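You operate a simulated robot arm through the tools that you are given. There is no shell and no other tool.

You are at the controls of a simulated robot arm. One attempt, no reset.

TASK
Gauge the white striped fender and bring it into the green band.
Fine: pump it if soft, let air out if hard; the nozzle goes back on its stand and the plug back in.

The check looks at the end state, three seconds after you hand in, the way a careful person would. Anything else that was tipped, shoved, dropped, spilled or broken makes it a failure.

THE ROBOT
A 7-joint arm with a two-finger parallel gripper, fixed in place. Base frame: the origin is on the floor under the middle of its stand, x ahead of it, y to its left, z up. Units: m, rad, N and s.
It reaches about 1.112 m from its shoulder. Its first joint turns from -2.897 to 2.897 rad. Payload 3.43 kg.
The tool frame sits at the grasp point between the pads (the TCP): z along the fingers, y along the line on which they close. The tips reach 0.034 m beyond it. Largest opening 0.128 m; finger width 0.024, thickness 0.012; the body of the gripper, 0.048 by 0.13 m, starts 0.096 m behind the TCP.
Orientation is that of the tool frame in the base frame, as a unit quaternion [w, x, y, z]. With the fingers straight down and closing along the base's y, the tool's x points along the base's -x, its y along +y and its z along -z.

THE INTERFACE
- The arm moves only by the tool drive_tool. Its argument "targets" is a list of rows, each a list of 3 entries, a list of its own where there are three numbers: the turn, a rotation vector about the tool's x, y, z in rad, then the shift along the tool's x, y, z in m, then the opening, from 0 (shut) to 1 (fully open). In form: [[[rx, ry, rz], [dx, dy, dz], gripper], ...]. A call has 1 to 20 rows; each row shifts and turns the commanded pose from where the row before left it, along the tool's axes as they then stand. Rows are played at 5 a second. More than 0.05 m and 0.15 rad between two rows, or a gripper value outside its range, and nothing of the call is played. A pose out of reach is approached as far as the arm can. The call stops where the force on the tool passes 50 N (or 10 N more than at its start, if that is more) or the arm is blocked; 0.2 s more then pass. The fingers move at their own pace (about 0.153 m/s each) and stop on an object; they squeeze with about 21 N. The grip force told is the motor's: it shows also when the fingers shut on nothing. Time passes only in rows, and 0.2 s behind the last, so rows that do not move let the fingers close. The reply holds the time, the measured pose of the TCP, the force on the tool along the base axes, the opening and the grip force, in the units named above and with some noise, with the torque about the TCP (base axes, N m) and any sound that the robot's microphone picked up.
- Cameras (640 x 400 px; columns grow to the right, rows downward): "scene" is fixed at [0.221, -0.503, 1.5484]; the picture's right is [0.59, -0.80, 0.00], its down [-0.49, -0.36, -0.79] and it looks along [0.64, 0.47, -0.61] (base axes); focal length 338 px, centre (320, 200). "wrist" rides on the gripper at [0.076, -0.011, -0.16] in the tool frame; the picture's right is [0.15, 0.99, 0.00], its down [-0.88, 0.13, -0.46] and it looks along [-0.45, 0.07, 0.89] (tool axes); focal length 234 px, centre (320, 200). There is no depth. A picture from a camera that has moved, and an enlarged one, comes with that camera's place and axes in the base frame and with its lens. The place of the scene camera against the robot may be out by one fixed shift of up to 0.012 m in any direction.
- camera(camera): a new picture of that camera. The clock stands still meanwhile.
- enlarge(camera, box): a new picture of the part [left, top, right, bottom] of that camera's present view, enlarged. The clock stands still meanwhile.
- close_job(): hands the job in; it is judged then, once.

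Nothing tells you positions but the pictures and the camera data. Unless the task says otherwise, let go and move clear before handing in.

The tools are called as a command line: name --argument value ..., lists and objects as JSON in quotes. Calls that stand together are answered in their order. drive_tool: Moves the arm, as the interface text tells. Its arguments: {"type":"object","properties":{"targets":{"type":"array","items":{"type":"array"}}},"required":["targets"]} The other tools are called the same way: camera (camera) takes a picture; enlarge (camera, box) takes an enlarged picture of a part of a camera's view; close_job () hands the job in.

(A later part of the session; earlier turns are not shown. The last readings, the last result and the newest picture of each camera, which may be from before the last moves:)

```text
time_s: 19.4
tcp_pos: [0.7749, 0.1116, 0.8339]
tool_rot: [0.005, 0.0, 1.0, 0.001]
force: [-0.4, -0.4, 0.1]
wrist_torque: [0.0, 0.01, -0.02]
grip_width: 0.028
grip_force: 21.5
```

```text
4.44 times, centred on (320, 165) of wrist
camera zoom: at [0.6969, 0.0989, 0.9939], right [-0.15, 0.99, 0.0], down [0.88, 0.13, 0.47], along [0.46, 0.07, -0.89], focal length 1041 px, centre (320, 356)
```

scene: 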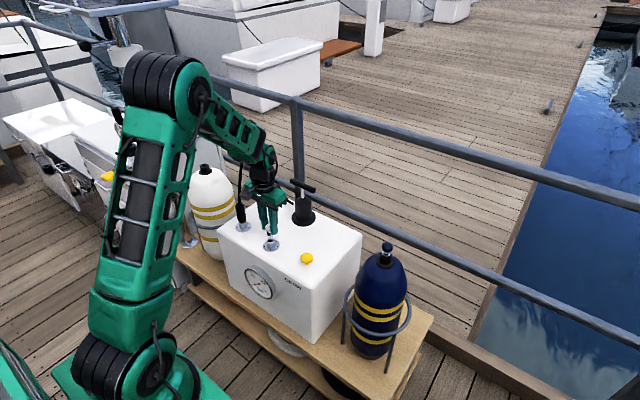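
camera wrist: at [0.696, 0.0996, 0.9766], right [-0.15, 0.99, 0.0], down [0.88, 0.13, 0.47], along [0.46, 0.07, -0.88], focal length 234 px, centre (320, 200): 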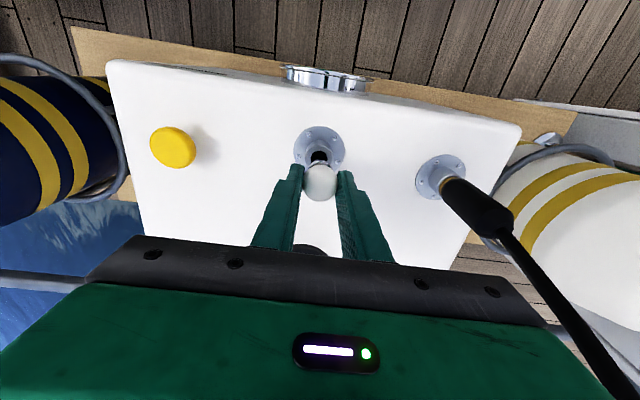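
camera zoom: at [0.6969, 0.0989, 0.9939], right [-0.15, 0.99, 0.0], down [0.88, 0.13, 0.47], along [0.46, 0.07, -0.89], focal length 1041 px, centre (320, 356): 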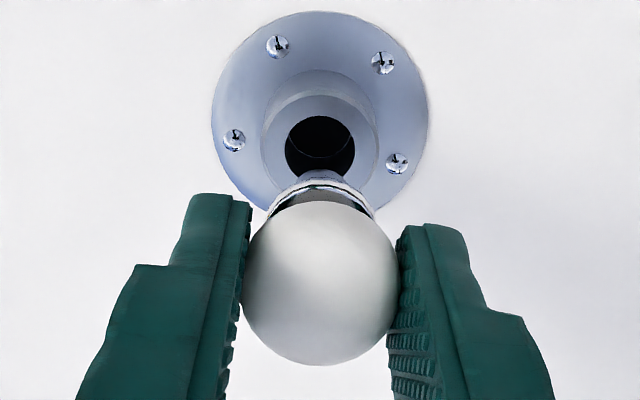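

With the pin clear, both views agree: the tip is tilted about 0.06 rad toward +x and sits about 6 mm too far +x and 1.5 mm too far +y of the hole. I'll tilt the tool to straighten the pin, shift it and check.

drive_tool --targets '[[[0, 0, 0], [0.0025, -0.0015, 0], 0.1], [[0, 0.05, 0], [0, 0, 0], 0.1], [[0, 0, 0], [0, 0, 0], 0.1], [[0, 0, 0], [0, 0, 0], 0.1]]'

enlarge --camera "scene" --box '[258, 216, 290, 254]'

enlarge --camera "wrist" --box '[290, 120, 350, 210]'

```text
time_s: 20.4
tcp_pos: [0.7717, 0.1088, 0.8355]
tool_rot: [-0.02, 0.0, 1.0, 0.001]
force: [-0.1, 0.3, 0.9]
wrist_torque: [-0.01, 0.01, 0.01]
grip_width: 0.0282
grip_force: 20.8
```

```text
10.53 times, centred on (274, 235) of scene
camera zoom: at [0.221, -0.503, 1.5484], right [0.59, -0.8, 0.0], down [-0.49, -0.36, -0.79], along [0.64, 0.47, -0.61], focal length 3552 px, centre (804, -168)
```

zoom: 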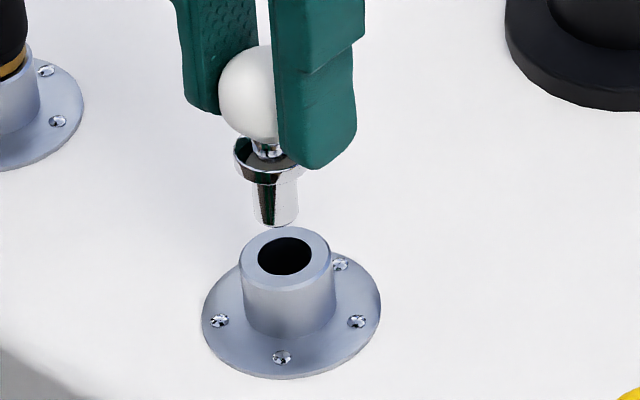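

```text
4.44 times, centred on (320, 165) of wrist
camera zoom: at [0.7023, 0.0975, 0.9977], right [-0.15, 0.99, 0.01], down [0.9, 0.13, 0.42], along [0.42, 0.07, -0.91], focal length 1041 px, centre (320, 356)
```

zoom: 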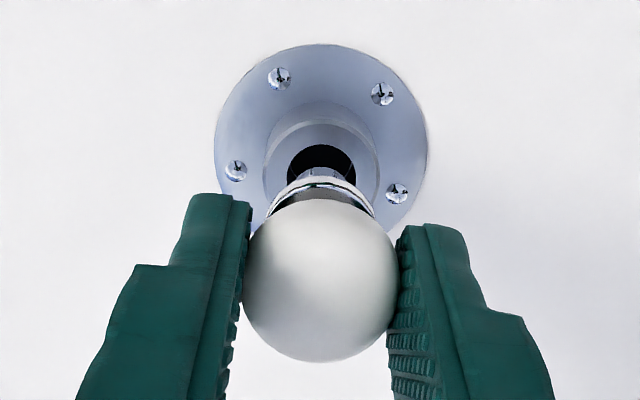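

The pin is now vertical and lines up with the hole in both views, with the rim about 18 mm below the tip. I'll descend gently.

drive_tool --targets '[[[0, 0, 0], [-0.0003, 0, 0.006], 0.1], [[0, 0, 0], [-0.0003, 0, 0.006], 0.1], [[0, 0, 0], [-0.0002, 0, 0.004], 0.1], [[0, 0, 0], [-0.0002, 0, 0.004], 0.1], [[0, 0, 0], [-0.0002, 0, 0.003], 0.1], [[0, 0, 0], [0, 0, 0], 0.1]]'

enlarge --camera "scene" --box '[258, 216, 290, 254]'

enlarge --camera "wrist" --box '[290, 120, 350, 210]'

```text
time_s: 21.8
tcp_pos: [0.7725, 0.1095, 0.8116]
tool_rot: [-0.02, 0.001, 1.0, 0.001]
force: [-0.4, 0.1, -0.5]
wrist_torque: [0.0, -0.01, 0.0]
grip_width: 0.0283
grip_force: 21.1
```

```text
10.53 times, centred on (274, 235) of scene
camera zoom: at [0.221, -0.503, 1.5484], right [0.59, -0.8, 0.0], down [-0.49, -0.36, -0.79], along [0.64, 0.47, -0.61], focal length 3552 px, centre (804, -168)
```

zoom: 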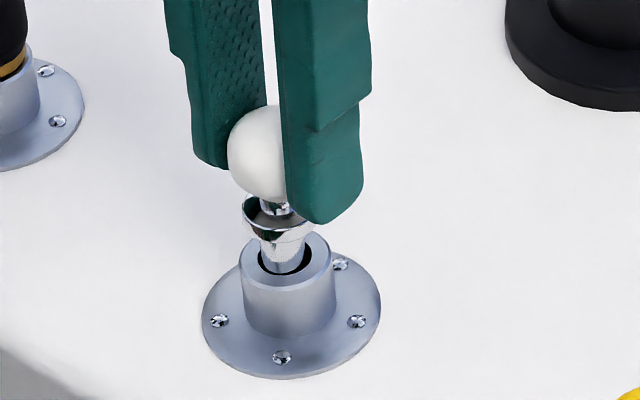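

```text
4.44 times, centred on (320, 165) of wrist
camera zoom: at [0.7028, 0.0976, 0.9744], right [-0.15, 0.99, 0.01], down [0.9, 0.13, 0.42], along [0.42, 0.07, -0.91], focal length 1041 px, centre (320, 356)
```

zoom: 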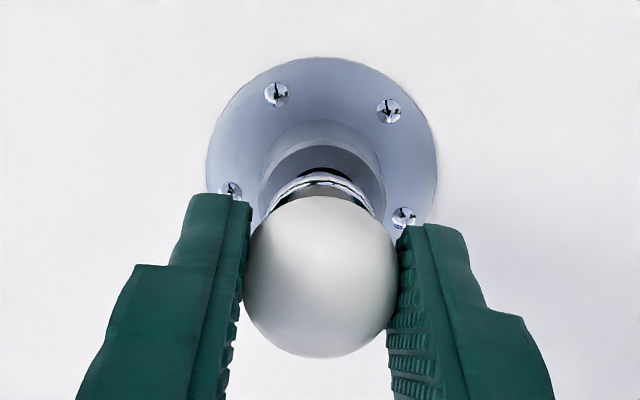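

The pin has entered the socket with no force. I'll lower until the collar seats.

drive_tool --targets '[[[0, 0, 0], [-0.0002, 0, 0.003], 0.1], [[0, 0, 0], [-0.0002, 0, 0.003], 0.1], [[0, 0, 0], [-0.0001, 0, 0.002], 0.1], [[0, 0, 0], [0, 0, 0], 0.1]]'

enlarge --camera "scene" --box '[258, 216, 290, 254]'

```text
time_s: 22.8
tcp_pos: [0.7742, 0.1097, 0.8033]
tool_rot: [-0.02, 0.001, 1.0, 0.0]
force: [0.5, -0.6, -0.3]
wrist_torque: [-0.01, 0.01, 0.02]
grip_width: 0.0281
grip_force: 21.0
```

```text
10.53 times, centred on (274, 235) of scene
camera zoom: at [0.221, -0.503, 1.5484], right [0.59, -0.8, 0.0], down [-0.49, -0.36, -0.79], along [0.64, 0.47, -0.61], focal length 3552 px, centre (804, -168)
```

zoom: 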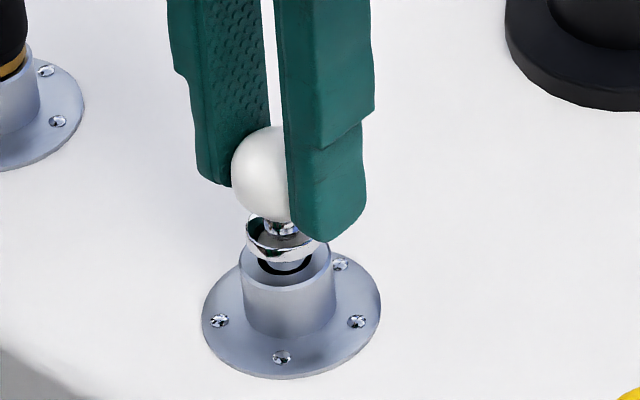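

drive_tool --targets '[[[0, 0, 0], [-0.0001, 0, 0.002], 0.1], [[0, 0, 0], [-0.0001, 0, 0.002], 0.1], [[0, 0, 0], [-0.0001, 0, 0.002], 0.1], [[0, 0, 0], [0, 0, 0], 0.1]]'

enlarge --camera "scene" --box '[258, 216, 290, 254]'

```text
time_s: 23.8
tcp_pos: [0.7727, 0.1105, 0.7984]
tool_rot: [-0.02, 0.0, 1.0, 0.001]
force: [0.1, 0.1, -0.5]
wrist_torque: [-0.01, 0.01, -0.01]
grip_width: 0.0284
grip_force: 20.9
```

```text
10.53 times, centred on (274, 235) of scene
camera zoom: at [0.221, -0.503, 1.5484], right [0.59, -0.8, 0.0], down [-0.49, -0.36, -0.79], along [0.64, 0.47, -0.61], focal length 3552 px, centre (804, -168)
```

zoom: 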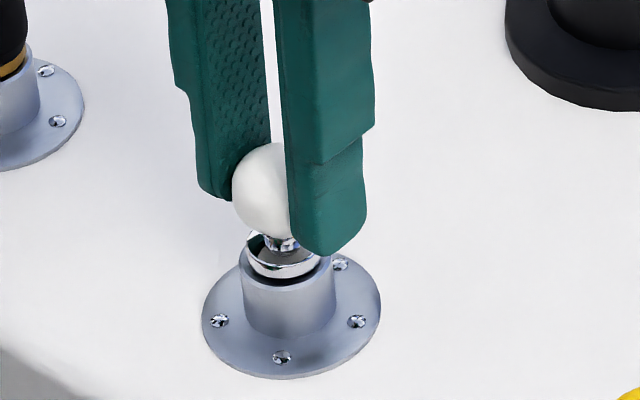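

drive_tool --targets '[[[0, 0, 0], [0, 0, 0.001], 0.1], [[0, 0, 0], [0, 0, 0.001], 0.1], [[0, 0, 0], [0, 0, 0], 0.1]]'

enlarge --camera "scene" --box '[258, 216, 290, 254]'

```text
time_s: 24.6
tcp_pos: [0.7728, 0.1091, 0.795]
tool_rot: [-0.019, 0.0, 1.0, 0.001]
force: [-0.3, 0.7, 6.6]
wrist_torque: [0.0, -0.1, 0.0]
grip_width: 0.0283
grip_force: 20.8
```

```text
10.53 times, centred on (274, 235) of scene
camera zoom: at [0.221, -0.503, 1.5484], right [0.59, -0.8, 0.0], down [-0.49, -0.36, -0.79], along [0.64, 0.47, -0.61], focal length 3552 px, centre (804, -168)
```

zoom: 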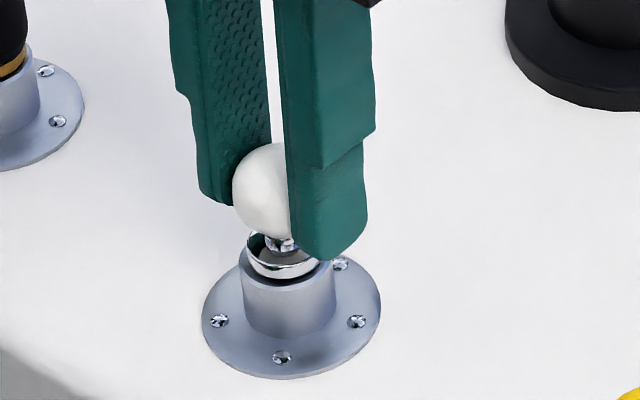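

The collar is seated on the socket. I'll release and lift straight up.

drive_tool --targets '[[[0, 0, 0], [0, 0, -0.001], 0.25], [[0, 0, 0], [0, 0, 0], 0.5], [[0, 0, 0], [0, 0, 0], 0.5], [[0, 0, 0], [0.0015, 0, -0.03], 0.5], [[0, 0, 0], [0.002, 0, -0.04], 0.5], [[0, 0, 0], [0.002, 0, -0.04], 0.5], [[0, 0, 0], [0, 0, 0], 0.5]]'

camera --camera "wrist"

enlarge --camera "scene" --box '[220, 140, 340, 280]'

```text
time_s: 26.2
tcp_pos: [0.7704, 0.1096, 0.9072]
tool_rot: [-0.02, 0.0, 1.0, 0.001]
force: [-0.4, -0.1, 0.2]
wrist_torque: [0.02, 0.01, -0.02]
grip_width: 0.064
grip_force: 0.1
```

```text
taken
camera wrist: at [0.7012, 0.0977, 1.0699], right [-0.15, 0.99, 0.01], down [0.9, 0.13, 0.42], along [0.42, 0.07, -0.91], focal length 234 px, centre (320, 200)
```

wrist: 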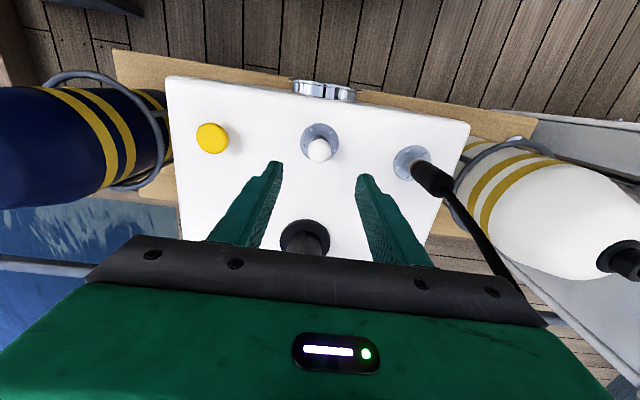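

```text
2.86 times, centred on (280, 210) of scene
camera zoom: at [0.221, -0.503, 1.5484], right [0.59, -0.8, 0.0], down [-0.49, -0.36, -0.79], along [0.64, 0.47, -0.61], focal length 964 px, centre (434, 171)
```

zoom: 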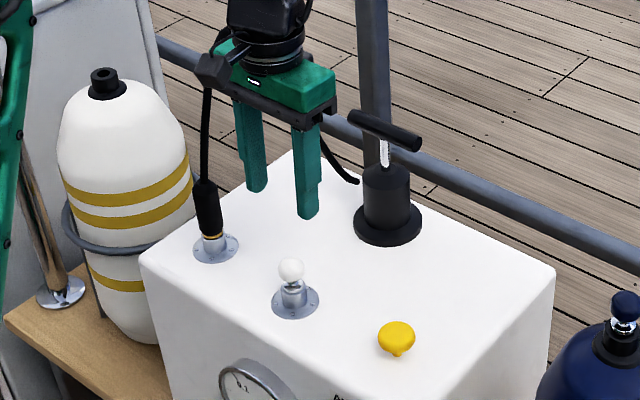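

The plug is parked. Now I'll look closely at the nozzle and its stand.

enlarge --camera "wrist" --box '[290, 120, 490, 230]'

enlarge --camera "scene" --box '[225, 195, 285, 255]'

camera --camera "scene"

```text
3.20 times, centred on (390, 175) of wrist
camera zoom: at [0.7012, 0.0977, 1.0699], right [-0.15, 0.99, 0.01], down [0.9, 0.13, 0.42], along [0.42, 0.07, -0.91], focal length 749 px, centre (96, 280)
```

zoom: 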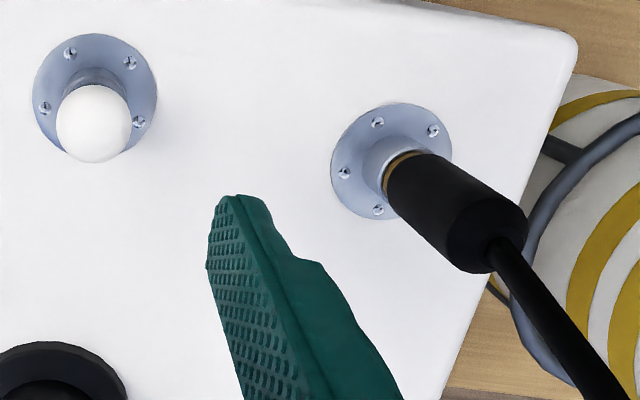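

```text
6.67 times, centred on (255, 225) of scene
camera zoom: at [0.221, -0.503, 1.5484], right [0.59, -0.8, 0.0], down [-0.49, -0.36, -0.79], along [0.64, 0.47, -0.61], focal length 2250 px, centre (753, 33)
```

zoom: 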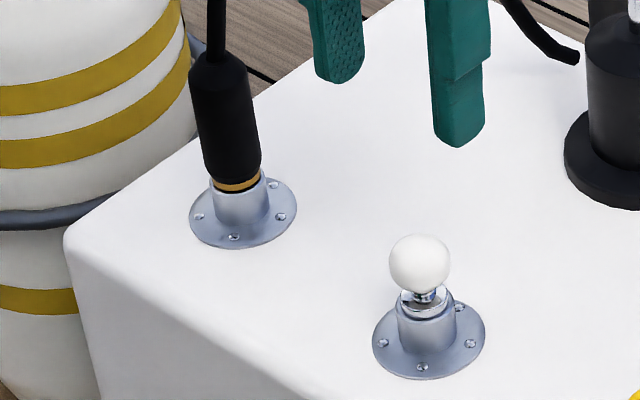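

```text
taken
```

scene: 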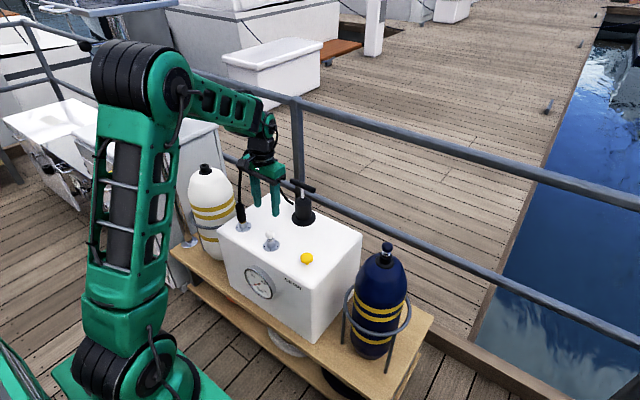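

The nozzle body stands vertically at about (0.777, 0.253), z 0.755–0.84, with the hose rising from its top. I'll tilt the gripper about 30° so the hose clears the palm, then line up in front of the nozzle.

drive_tool --targets '[[[0, -0.143, 0], [0, 0, 0], 0.6], [[0, -0.143, 0], [0, 0, 0], 0.6], [[0, -0.143, 0], [0, 0, 0], 0.6], [[0, -0.143, 0], [0, 0, 0], 0.6], [[0, 0, 0], [0.0304, 0, -0.0174], 0.6], [[0, 0, 0], [0.0304, 0, -0.0174], 0.6], [[0, 0, 0], [0, 0.036, 0], 0.6], [[0, 0, 0], [0, 0.036, 0], 0.6], [[0, 0, 0], [0, 0.036, 0], 0.6], [[0, 0, 0], [0, 0.036, 0], 0.6], [[0, 0, 0], [0, 0, 0], 0.6], [[0, 0, 0], [0, 0, 0], 0.6]]'

camera --camera "wrist"

camera --camera "scene"

```text
time_s: 28.8
tcp_pos: [0.7029, 0.2524, 0.9055]
tool_rot: [0.264, 0.001, 0.965, 0.001]
force: [-0.4, -0.4, 0.4]
wrist_torque: [-0.02, -0.03, 0.02]
grip_width: 0.0768
grip_force: 0.1
```

```text
taken
camera wrist: at [0.5555, 0.2407, 1.0054], right [-0.13, 0.99, -0.07], down [0.53, 0.13, 0.84], along [0.84, 0.07, -0.54], focal length 234 px, centre (320, 200)
```

wrist: 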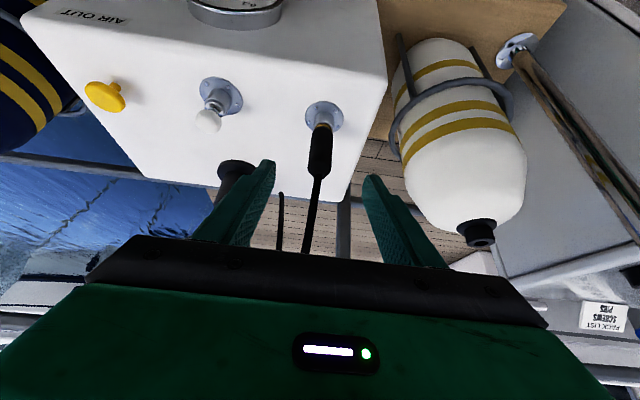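

```text
taken
```

scene: 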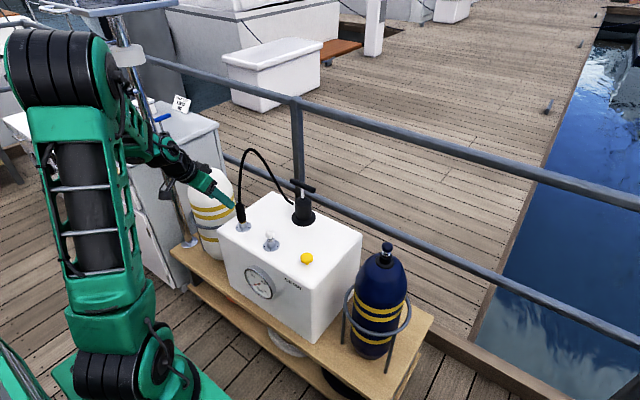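

enlarge --camera "wrist" --box '[250, 80, 400, 230]'

enlarge --camera "wrist" --box '[80, 0, 360, 140]'

enlarge --camera "scene" --box '[160, 130, 320, 260]'

```text
2.67 times, centred on (325, 155) of wrist
camera zoom: at [0.5555, 0.2407, 1.0054], right [-0.13, 0.99, -0.07], down [0.53, 0.13, 0.84], along [0.84, 0.07, -0.54], focal length 624 px, centre (307, 320)
```

zoom: 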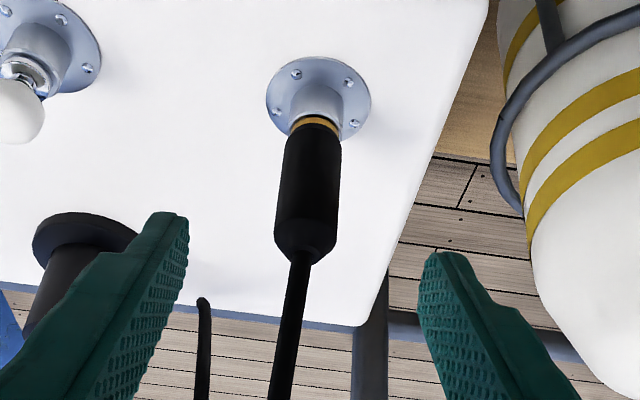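

```text
2.29 times, centred on (220, 70) of wrist
camera zoom: at [0.5555, 0.2407, 1.0054], right [-0.13, 0.99, -0.07], down [0.53, 0.13, 0.84], along [0.84, 0.07, -0.54], focal length 535 px, centre (549, 497)
```

zoom: 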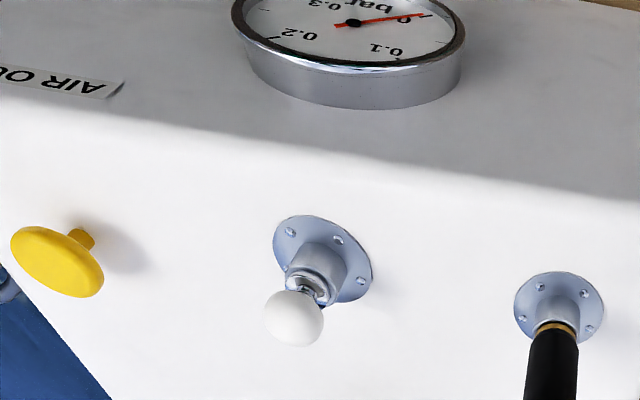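

```text
3.08 times, centred on (240, 195) of scene
camera zoom: at [0.221, -0.503, 1.5484], right [0.59, -0.8, 0.0], down [-0.49, -0.36, -0.79], along [0.64, 0.47, -0.61], focal length 1038 px, centre (566, 215)
```

zoom: 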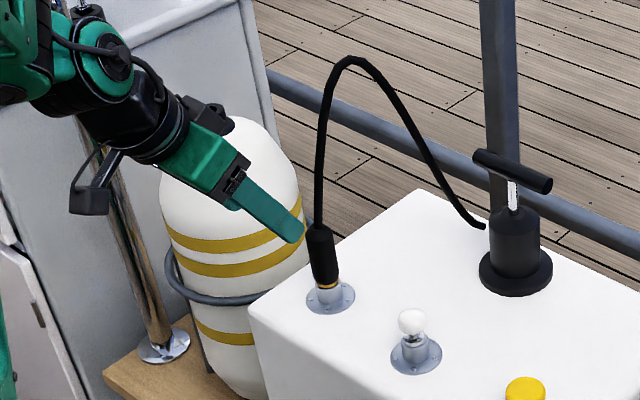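

The nozzle axis is at about (0.775, 0.2535) with body top at z 0.83. I'll approach along the tilted finger axis, stopping partway.

drive_tool --targets '[[[0, 0, 0], [-0.003, 0.0005, 0.03], 0.6], [[0, 0, 0], [-0.003, 0.0005, 0.03], 0.6], [[0, 0, 0], [-0.0025, 0, 0.03], 0.6], [[0, 0, 0], [0, 0, 0], 0.6], [[0, 0, 0], [0, 0, 0], 0.6]]'

camera --camera "wrist"

enlarge --camera "scene" --box '[200, 170, 280, 250]'

```text
time_s: 30.0
tcp_pos: [0.7554, 0.2543, 0.8314]
tool_rot: [0.263, 0.0, 0.965, 0.002]
force: [-0.6, -0.3, -0.6]
wrist_torque: [-0.03, -0.03, 0.03]
grip_width: 0.0768
grip_force: 0.1
```

```text
taken
camera wrist: at [0.6082, 0.2424, 0.9319], right [-0.13, 0.99, -0.07], down [0.53, 0.13, 0.84], along [0.84, 0.07, -0.54], focal length 234 px, centre (320, 200)
```

wrist: 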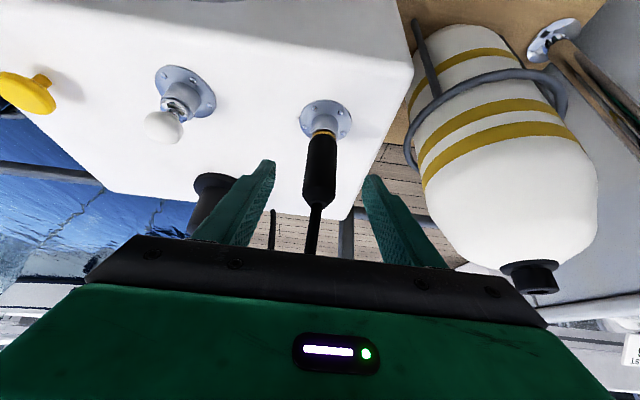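

```text
5.00 times, centred on (240, 210) of scene
camera zoom: at [0.221, -0.503, 1.5484], right [0.59, -0.8, 0.0], down [-0.49, -0.36, -0.79], along [0.64, 0.47, -0.61], focal length 1687 px, centre (720, 150)
```

zoom: 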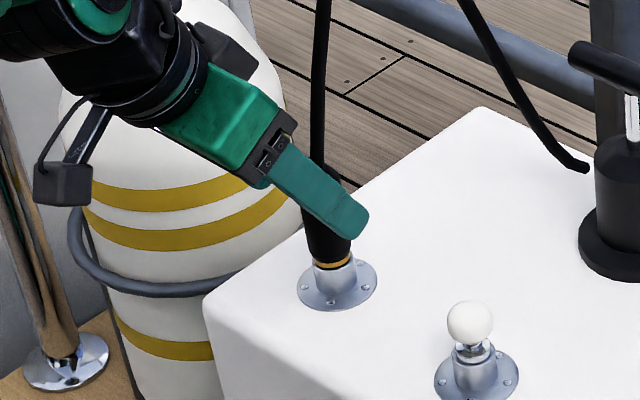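

drive_tool --targets '[[[0, 0, 0], [-0.0004, -0.0005, 0.018], 0.6], [[0, 0, 0], [-0.0004, 0, 0.018], 0.6], [[0, 0, 0], [0, 0, 0], 0.5], [[0, 0, 0], [0, 0, 0], 0.4]]'

enlarge --camera "wrist" --box '[250, 80, 400, 230]'

enlarge --camera "scene" --box '[200, 170, 280, 250]'

```text
time_s: 31.0
tcp_pos: [0.7736, 0.2529, 0.8017]
tool_rot: [0.264, 0.0, 0.965, 0.002]
force: [-0.3, -0.5, 0.1]
wrist_torque: [0.0, 0.01, 0.01]
grip_width: 0.0514
grip_force: 0.1
```

```text
2.67 times, centred on (325, 155) of wrist
camera zoom: at [0.6272, 0.2423, 0.9018], right [-0.13, 0.99, -0.07], down [0.53, 0.13, 0.84], along [0.84, 0.07, -0.54], focal length 624 px, centre (307, 320)
```

zoom: 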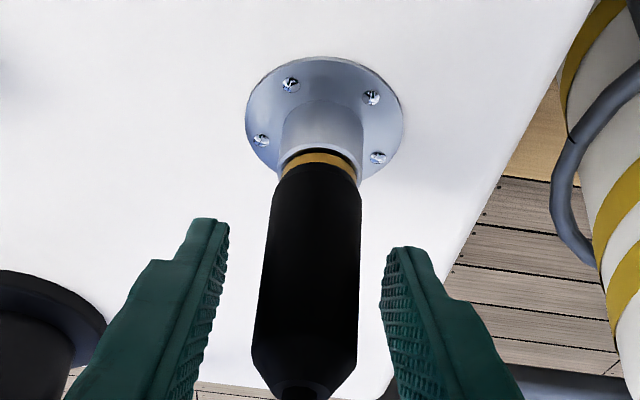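

```text
5.00 times, centred on (240, 210) of scene
camera zoom: at [0.221, -0.503, 1.5484], right [0.59, -0.8, 0.0], down [-0.49, -0.36, -0.79], along [0.64, 0.47, -0.61], focal length 1687 px, centre (720, 150)
```

zoom: 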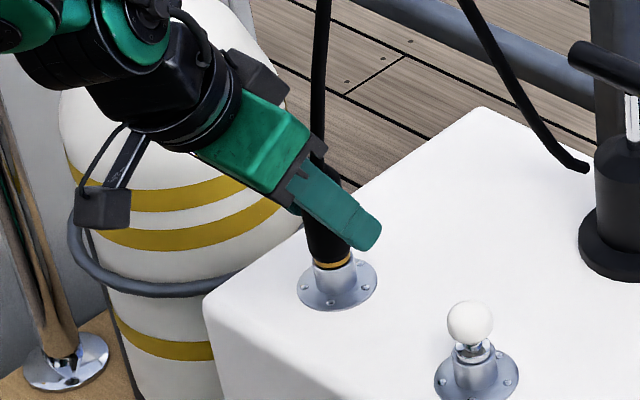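

The nozzle is centred between the pads. I'll close on it.

drive_tool --targets '[[[0, 0, 0], [0, 0, 0], 0.3], [[0, 0, 0], [0, 0, 0], 0.22], [[0, 0, 0], [0, 0, 0], 0.1], [[0, 0, 0], [0, 0, 0], 0.1], [[0, 0, 0], [0, 0, 0], 0.1]]'

enlarge --camera "wrist" --box '[250, 80, 400, 230]'

enlarge --camera "scene" --box '[200, 170, 280, 250]'

```text
time_s: 32.2
tcp_pos: [0.7738, 0.2546, 0.8017]
tool_rot: [0.263, 0.001, 0.965, 0.0]
force: [-0.3, 0.2, 0.0]
wrist_torque: [0.05, -0.01, 0.01]
grip_width: 0.0289
grip_force: 20.7
```

```text
2.67 times, centred on (325, 155) of wrist
camera zoom: at [0.6271, 0.2422, 0.9019], right [-0.13, 0.99, -0.07], down [0.53, 0.13, 0.84], along [0.84, 0.07, -0.54], focal length 624 px, centre (307, 320)
```

zoom: 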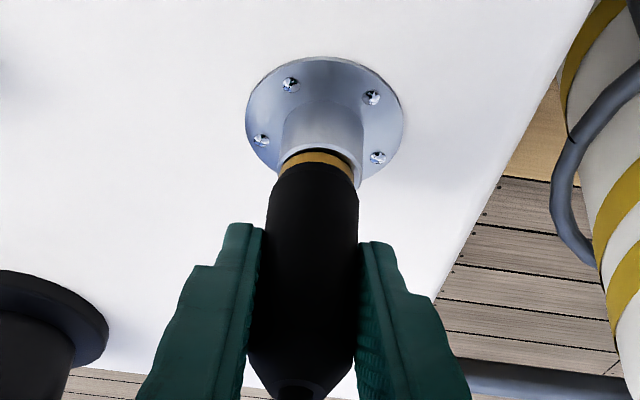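

```text
5.00 times, centred on (240, 210) of scene
camera zoom: at [0.221, -0.503, 1.5484], right [0.59, -0.8, 0.0], down [-0.49, -0.36, -0.79], along [0.64, 0.47, -0.61], focal length 1687 px, centre (720, 150)
```

zoom: 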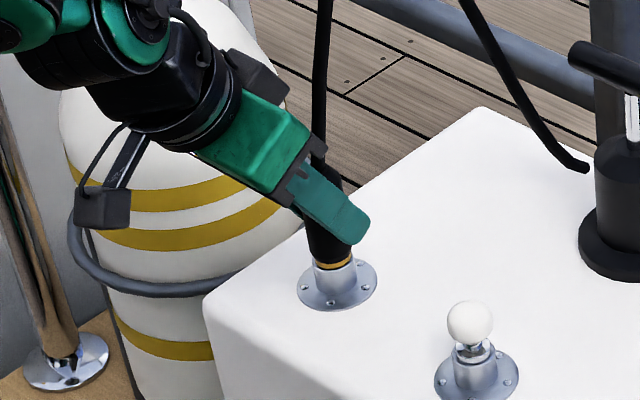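

The nozzle is gripped (28.9 mm wide). I'll lift it straight up slowly.

drive_tool --targets '[[[0, 0, 0], [-0.0025, 0, -0.0043], 0.1], [[0, 0, 0], [-0.005, 0, -0.0087], 0.1], [[0, 0, 0], [-0.005, 0, -0.0087], 0.1], [[0, 0, 0], [-0.0075, 0, -0.013], 0.1], [[0, 0, 0], [-0.01, 0, -0.0174], 0.1], [[0, 0, 0], [0, 0, 0], 0.1]]'

enlarge --camera "wrist" --box '[250, 80, 400, 230]'

enlarge --camera "scene" --box '[180, 130, 300, 250]'

```text
time_s: 33.6
tcp_pos: [0.7732, 0.2537, 0.8625]
tool_rot: [0.263, 0.0, 0.965, 0.0]
force: [0.6, -0.7, -1.4]
wrist_torque: [0.02, -0.02, 0.02]
grip_width: 0.0291
grip_force: 20.9
```

```text
2.67 times, centred on (325, 155) of wrist
camera zoom: at [0.6264, 0.2417, 0.9619], right [-0.13, 0.99, -0.07], down [0.53, 0.13, 0.84], along [0.84, 0.07, -0.54], focal length 624 px, centre (307, 320)
```

zoom: 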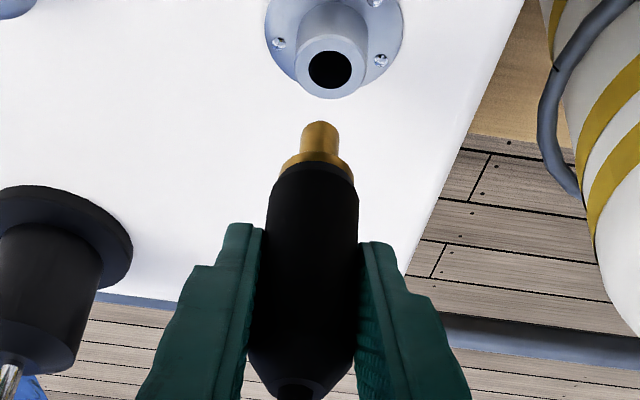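

```text
3.33 times, centred on (240, 190) of scene
camera zoom: at [0.221, -0.503, 1.5484], right [0.59, -0.8, 0.0], down [-0.49, -0.36, -0.79], along [0.64, 0.47, -0.61], focal length 1125 px, centre (587, 233)
```

zoom: 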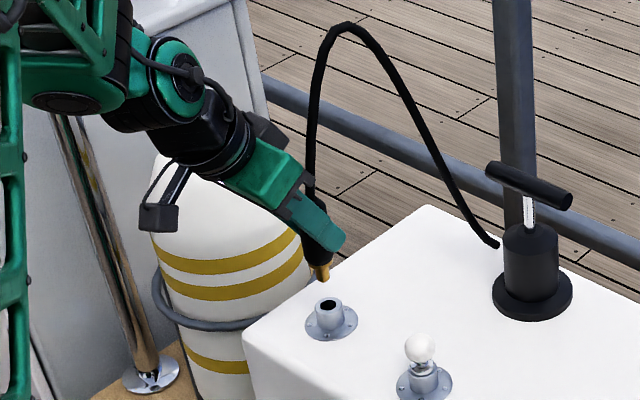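

The nozzle with its brass tip is free and near-vertical. I'll lift it to travel height, then carry it toward the fender and check clearance to the pole partway.

drive_tool --targets '[[[0, 0, 0], [-0.0174, 0, -0.0304], 0.1], [[0, 0, 0], [-0.0174, 0, -0.0304], 0.1], [[0, 0, 0], [-0.0174, 0, -0.0304], 0.1], [[0, 0, 0], [-0.0124, 0, -0.0217], 0.1], [[0, 0, 0], [0, 0.04, 0], 0.1], [[0, 0, 0], [0, 0.04, 0], 0.1], [[0, 0, 0], [0, 0.04, 0], 0.1], [[0, 0, 0], [0, 0, 0], 0.1]]'

camera --camera "wrist"

camera --camera "scene"

```text
time_s: 35.4
tcp_pos: [0.7709, 0.3735, 0.9924]
tool_rot: [0.263, 0.0, 0.965, 0.0]
force: [-0.3, 0.8, -0.8]
wrist_torque: [-0.02, 0.0, 0.02]
grip_width: 0.0292
grip_force: 21.1
```

```text
taken
camera wrist: at [0.6244, 0.3624, 1.0923], right [-0.13, 0.99, -0.07], down [0.53, 0.13, 0.84], along [0.84, 0.07, -0.54], focal length 234 px, centre (320, 200)
```

wrist: 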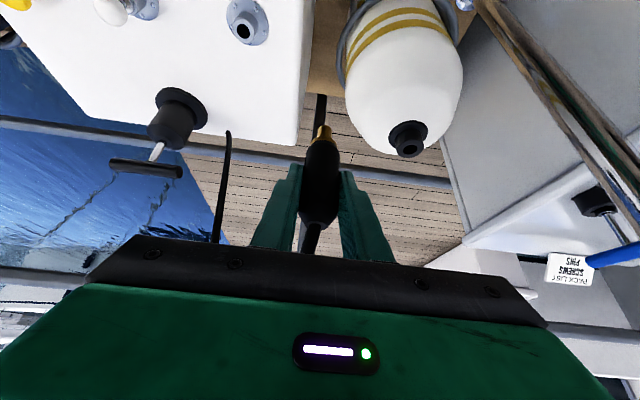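

```text
taken
```

scene: 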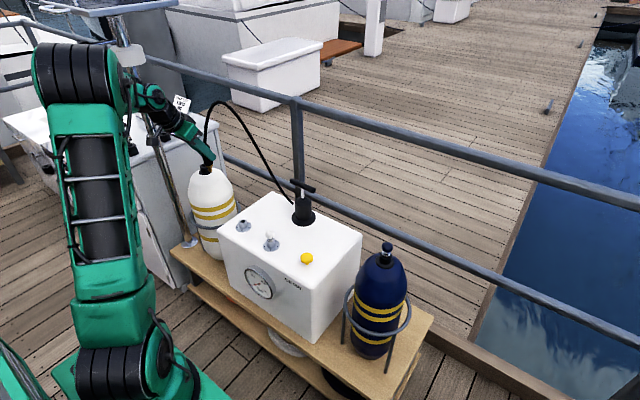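

enlarge --camera "scene" --box '[20, 0, 240, 190]'

enlarge --camera "wrist" --box '[270, 90, 460, 260]'

```text
2.11 times, centred on (130, 95) of scene
camera zoom: at [0.221, -0.503, 1.5484], right [0.59, -0.8, 0.0], down [-0.49, -0.36, -0.79], along [0.64, 0.47, -0.61], focal length 710 px, centre (720, 421)
```

zoom: 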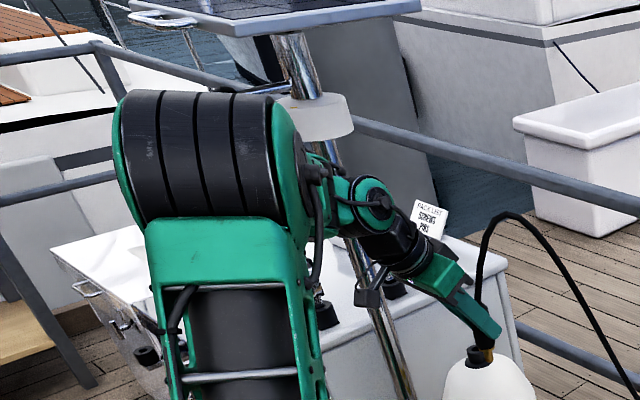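

```text
2.35 times, centred on (365, 175) of wrist
camera zoom: at [0.6244, 0.3624, 1.0923], right [-0.13, 0.99, -0.07], down [0.53, 0.13, 0.84], along [0.84, 0.07, -0.54], focal length 551 px, centre (214, 259)
```

zoom: 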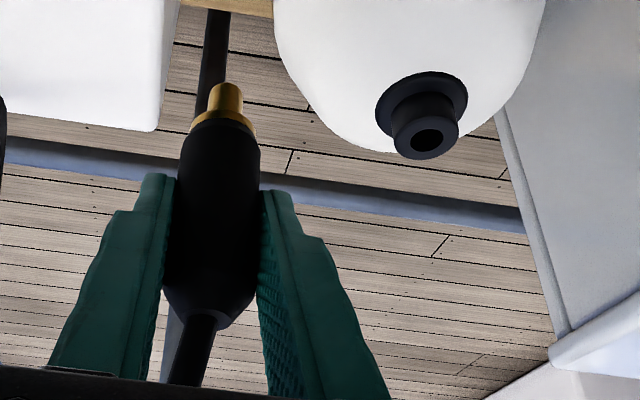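

The tip is about 0.77/0.373 and the valve hole about (0.830, 0.490, 0.866), with good clearance to the pole. I'll move above the valve.

drive_tool --targets '[[[0, 0, 0], [-0.0172, 0.0389, 0.0099], 0.1], [[0, 0, 0], [-0.0172, 0.0389, 0.0099], 0.1], [[0, 0, 0], [-0.0172, 0.0389, 0.0099], 0.1], [[0, 0, 0], [0, 0, 0], 0.1], [[0, 0, 0], [0, 0, 0], 0.1]]'

enlarge --camera "wrist" --box '[260, 60, 380, 200]'

enlarge --camera "scene" --box '[140, 70, 260, 200]'

```text
time_s: 36.6
tcp_pos: [0.8301, 0.4904, 0.994]
tool_rot: [0.262, 0.001, 0.965, 0.0]
force: [0.1, -0.5, -0.5]
wrist_torque: [0.01, 0.02, 0.01]
grip_width: 0.0291
grip_force: 21.2
```

```text
2.86 times, centred on (320, 130) of wrist
camera zoom: at [0.6832, 0.4795, 1.0936], right [-0.13, 0.99, -0.07], down [0.53, 0.13, 0.84], along [0.84, 0.07, -0.54], focal length 669 px, centre (320, 400)
```

zoom: 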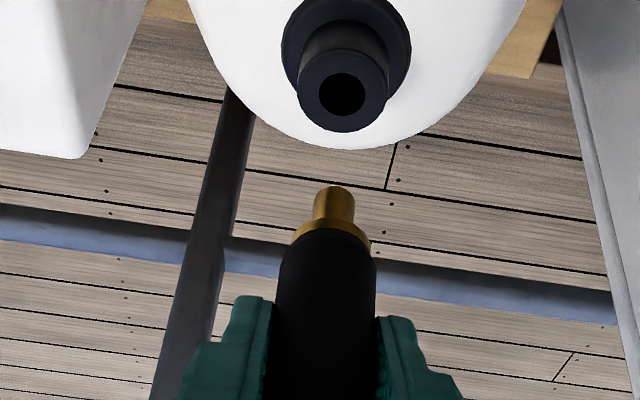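

```text
3.08 times, centred on (200, 135) of scene
camera zoom: at [0.221, -0.503, 1.5484], right [0.59, -0.8, 0.0], down [-0.49, -0.36, -0.79], along [0.64, 0.47, -0.61], focal length 1038 px, centre (689, 400)
```

zoom: 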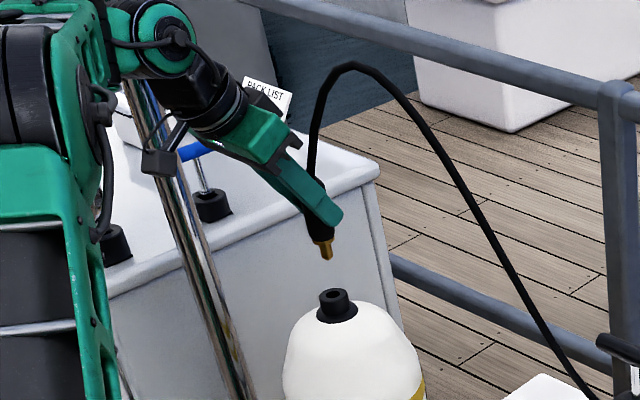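

enlarge --camera "scene" --box '[190, 135, 222, 175]'

```text
10.00 times, centred on (206, 155) of scene
camera zoom: at [0.221, -0.503, 1.5484], right [0.59, -0.8, 0.0], down [-0.49, -0.36, -0.79], along [0.64, 0.47, -0.61], focal length 3375 px, centre (1460, 650)
```

zoom: 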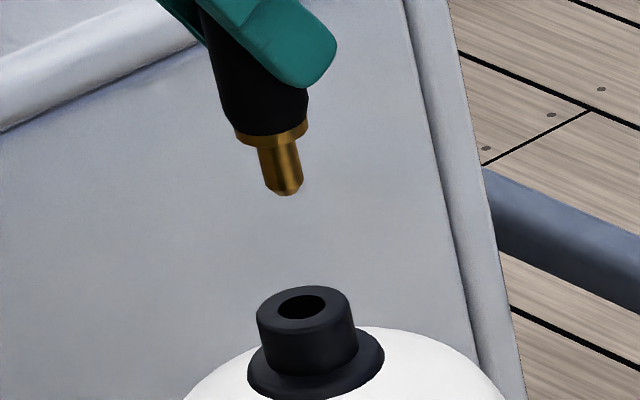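

Combining both views, the tip is about 5.5 mm too far +x and 1 mm too far +y. I'll correct and descend 30 mm to just above the valve, then check again.

drive_tool --targets '[[[0, 0, 0], [0.0048, -0.001, -0.0027], 0.1], [[0, 0, 0], [0.0075, 0, 0.013], 0.1], [[0, 0, 0], [0.0075, 0, 0.013], 0.1], [[0, 0, 0], [0, 0, 0], 0.1], [[0, 0, 0], [0, 0, 0], 0.1]]'

enlarge --camera "wrist" --box '[280, 90, 360, 170]'

enlarge --camera "scene" --box '[190, 140, 222, 180]'

```text
time_s: 37.8
tcp_pos: [0.8256, 0.4889, 0.9627]
tool_rot: [0.263, 0.0, 0.965, 0.002]
force: [0.2, -0.3, -0.1]
wrist_torque: [0.01, 0.03, -0.01]
grip_width: 0.029
grip_force: 21.4
```

```text
5.00 times, centred on (320, 130) of wrist
camera zoom: at [0.6788, 0.4778, 1.063], right [-0.13, 0.99, -0.07], down [0.53, 0.13, 0.84], along [0.84, 0.07, -0.54], focal length 1171 px, centre (320, 550)
```

zoom: 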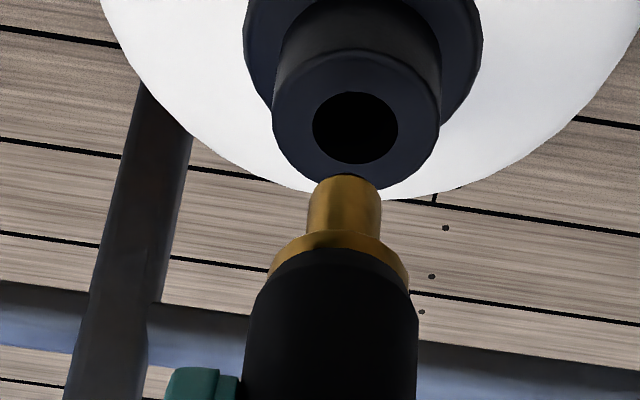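

```text
10.00 times, centred on (206, 160) of scene
camera zoom: at [0.221, -0.503, 1.5484], right [0.59, -0.8, 0.0], down [-0.49, -0.36, -0.79], along [0.64, 0.47, -0.61], focal length 3375 px, centre (1460, 600)
```

zoom: 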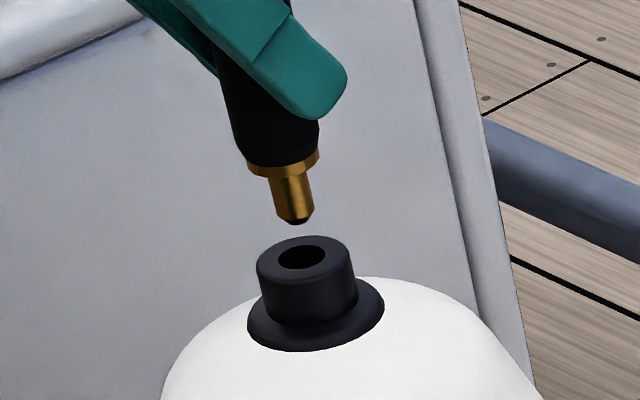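

Very close now: the tip is about 3 mm too far +x and y is aligned. I'll correct, drop 10 mm and verify.

drive_tool --targets '[[[0, 0, 0], [0.0026, 0, -0.0015], 0.1], [[0, 0, 0], [0.005, 0, 0.0087], 0.1], [[0, 0, 0], [0, 0, 0], 0.1], [[0, 0, 0], [0, 0, 0], 0.1]]'

enlarge --camera "wrist" --box '[280, 90, 360, 170]'

enlarge --camera "scene" --box '[190, 140, 222, 180]'

```text
time_s: 38.8
tcp_pos: [0.8236, 0.49, 0.9539]
tool_rot: [0.263, 0.001, 0.965, 0.001]
force: [1.0, -1.1, -1.0]
wrist_torque: [0.0, 0.05, -0.01]
grip_width: 0.0288
grip_force: 20.9
```

```text
5.00 times, centred on (320, 130) of wrist
camera zoom: at [0.6761, 0.4779, 1.053], right [-0.13, 0.99, -0.07], down [0.53, 0.13, 0.84], along [0.84, 0.07, -0.54], focal length 1171 px, centre (320, 550)
```

zoom: 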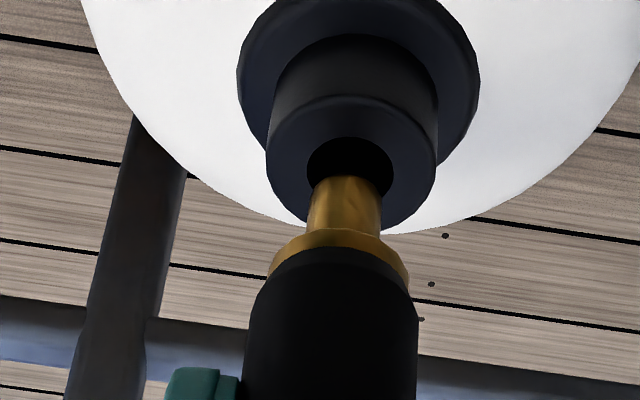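

```text
10.00 times, centred on (206, 160) of scene
camera zoom: at [0.221, -0.503, 1.5484], right [0.59, -0.8, 0.0], down [-0.49, -0.36, -0.79], along [0.64, 0.47, -0.61], focal length 3375 px, centre (1460, 600)
```

zoom: 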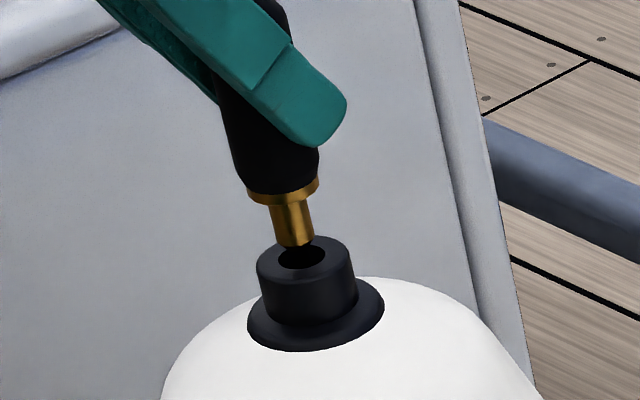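

Both views show the tip centred over the hole, about 7 mm above it. I'll lower into the valve gently.

drive_tool --targets '[[[0, 0, 0], [0.0025, 0, 0.0043], 0.1], [[0, 0, 0], [0.002, 0, 0.0035], 0.1], [[0, 0, 0], [0.002, 0, 0.0035], 0.1], [[0, 0, 0], [0.001, 0, 0.0017], 0.1], [[0, 0, 0], [0, 0, 0], 0.1]]'

enlarge --camera "wrist" --box '[280, 90, 360, 170]'

enlarge --camera "scene" --box '[190, 140, 222, 180]'

```text
time_s: 40.0
tcp_pos: [0.8235, 0.4888, 0.9383]
tool_rot: [0.263, 0.001, 0.965, 0.001]
force: [-0.3, 0.6, -1.4]
wrist_torque: [0.01, 0.02, 0.02]
grip_width: 0.0292
grip_force: 20.7
```

```text
5.00 times, centred on (320, 130) of wrist
camera zoom: at [0.6762, 0.4778, 1.038], right [-0.13, 0.99, -0.07], down [0.53, 0.13, 0.84], along [0.84, 0.07, -0.54], focal length 1171 px, centre (320, 550)
```

zoom: 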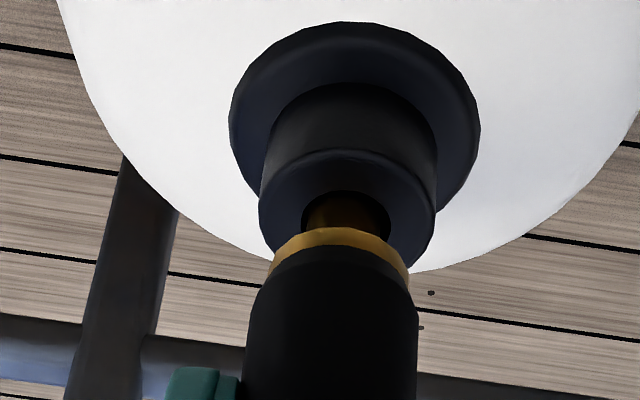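

```text
10.00 times, centred on (206, 160) of scene
camera zoom: at [0.221, -0.503, 1.5484], right [0.59, -0.8, 0.0], down [-0.49, -0.36, -0.79], along [0.64, 0.47, -0.61], focal length 3375 px, centre (1460, 600)
```

zoom: 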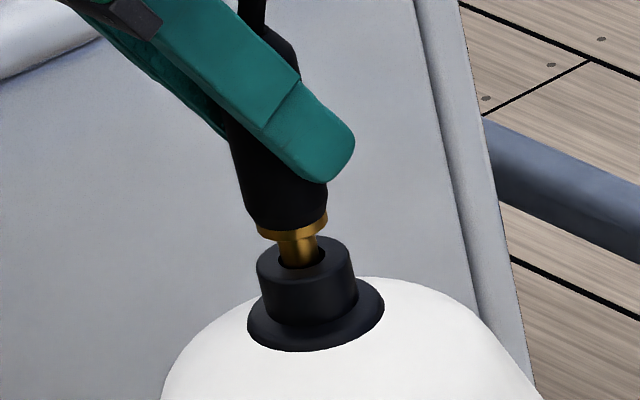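

The tip is in the valve with no side force. I'll continue down until it seats.

drive_tool --targets '[[[0, 0, 0], [0.002, 0, 0.0035], 0.1], [[0, 0, 0], [0.002, 0, 0.0035], 0.1], [[0, 0, 0], [0.001, 0, 0.0017], 0.1], [[0, 0, 0], [0, 0, 0], 0.1]]'

enlarge --camera "scene" --box '[190, 140, 222, 180]'

enlarge --camera "scene" --box '[230, 255, 290, 305]'

```text
time_s: 41.0
tcp_pos: [0.8234, 0.4894, 0.9288]
tool_rot: [0.263, 0.001, 0.965, 0.001]
force: [-0.5, 0.3, -0.2]
wrist_torque: [0.05, 0.02, -0.01]
grip_width: 0.0291
grip_force: 21.2
```

```text
10.00 times, centred on (206, 160) of scene
camera zoom: at [0.221, -0.503, 1.5484], right [0.59, -0.8, 0.0], down [-0.49, -0.36, -0.79], along [0.64, 0.47, -0.61], focal length 3375 px, centre (1460, 600)
```

zoom: 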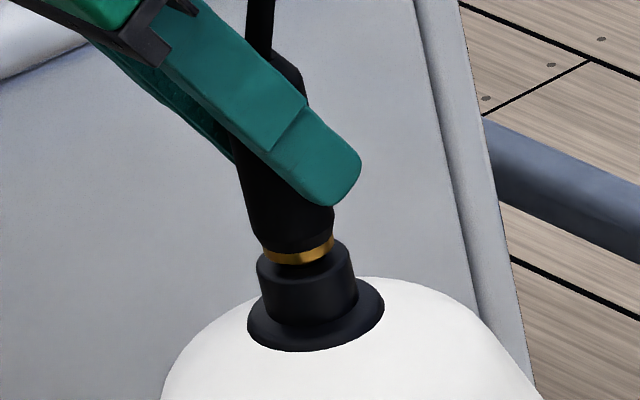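

```text
8.00 times, centred on (260, 280) of scene
camera zoom: at [0.221, -0.503, 1.5484], right [0.59, -0.8, 0.0], down [-0.49, -0.36, -0.79], along [0.64, 0.47, -0.61], focal length 2700 px, centre (800, -440)
```

zoom: 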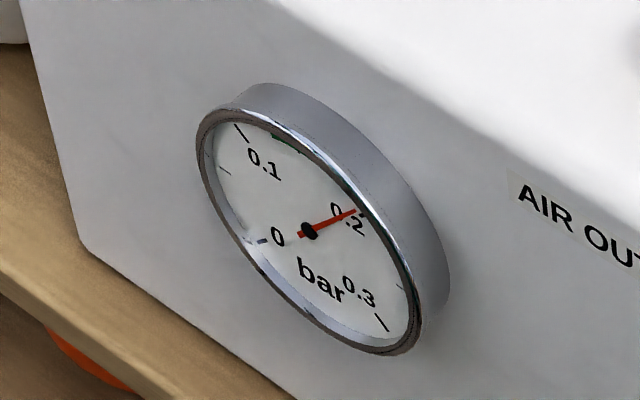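

The gauge now reads about 0.2 bar, and the green band looks to be just above 0.1, so the fender is too hard. I'll finish seating the nozzle.

drive_tool --targets '[[[0, 0, 0], [0.001, 0, 0.0017], 0.1], [[0, 0, 0], [0.0005, 0, 0.0009], 0.1], [[0, 0, 0], [0, 0, 0], 0.1]]'

enlarge --camera "scene" --box '[190, 140, 222, 180]'

```text
time_s: 41.8
tcp_pos: [0.8228, 0.4891, 0.9286]
tool_rot: [0.264, 0.0, 0.965, 0.001]
force: [-0.3, -0.1, 8.1]
wrist_torque: [0.07, 0.08, -0.01]
grip_width: 0.0291
grip_force: 21.1
```

```text
10.00 times, centred on (206, 160) of scene
camera zoom: at [0.221, -0.503, 1.5484], right [0.59, -0.8, 0.0], down [-0.49, -0.36, -0.79], along [0.64, 0.47, -0.61], focal length 3375 px, centre (1460, 600)
```

zoom: 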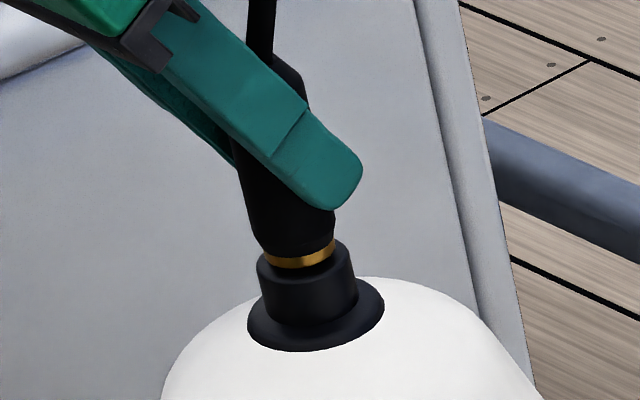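

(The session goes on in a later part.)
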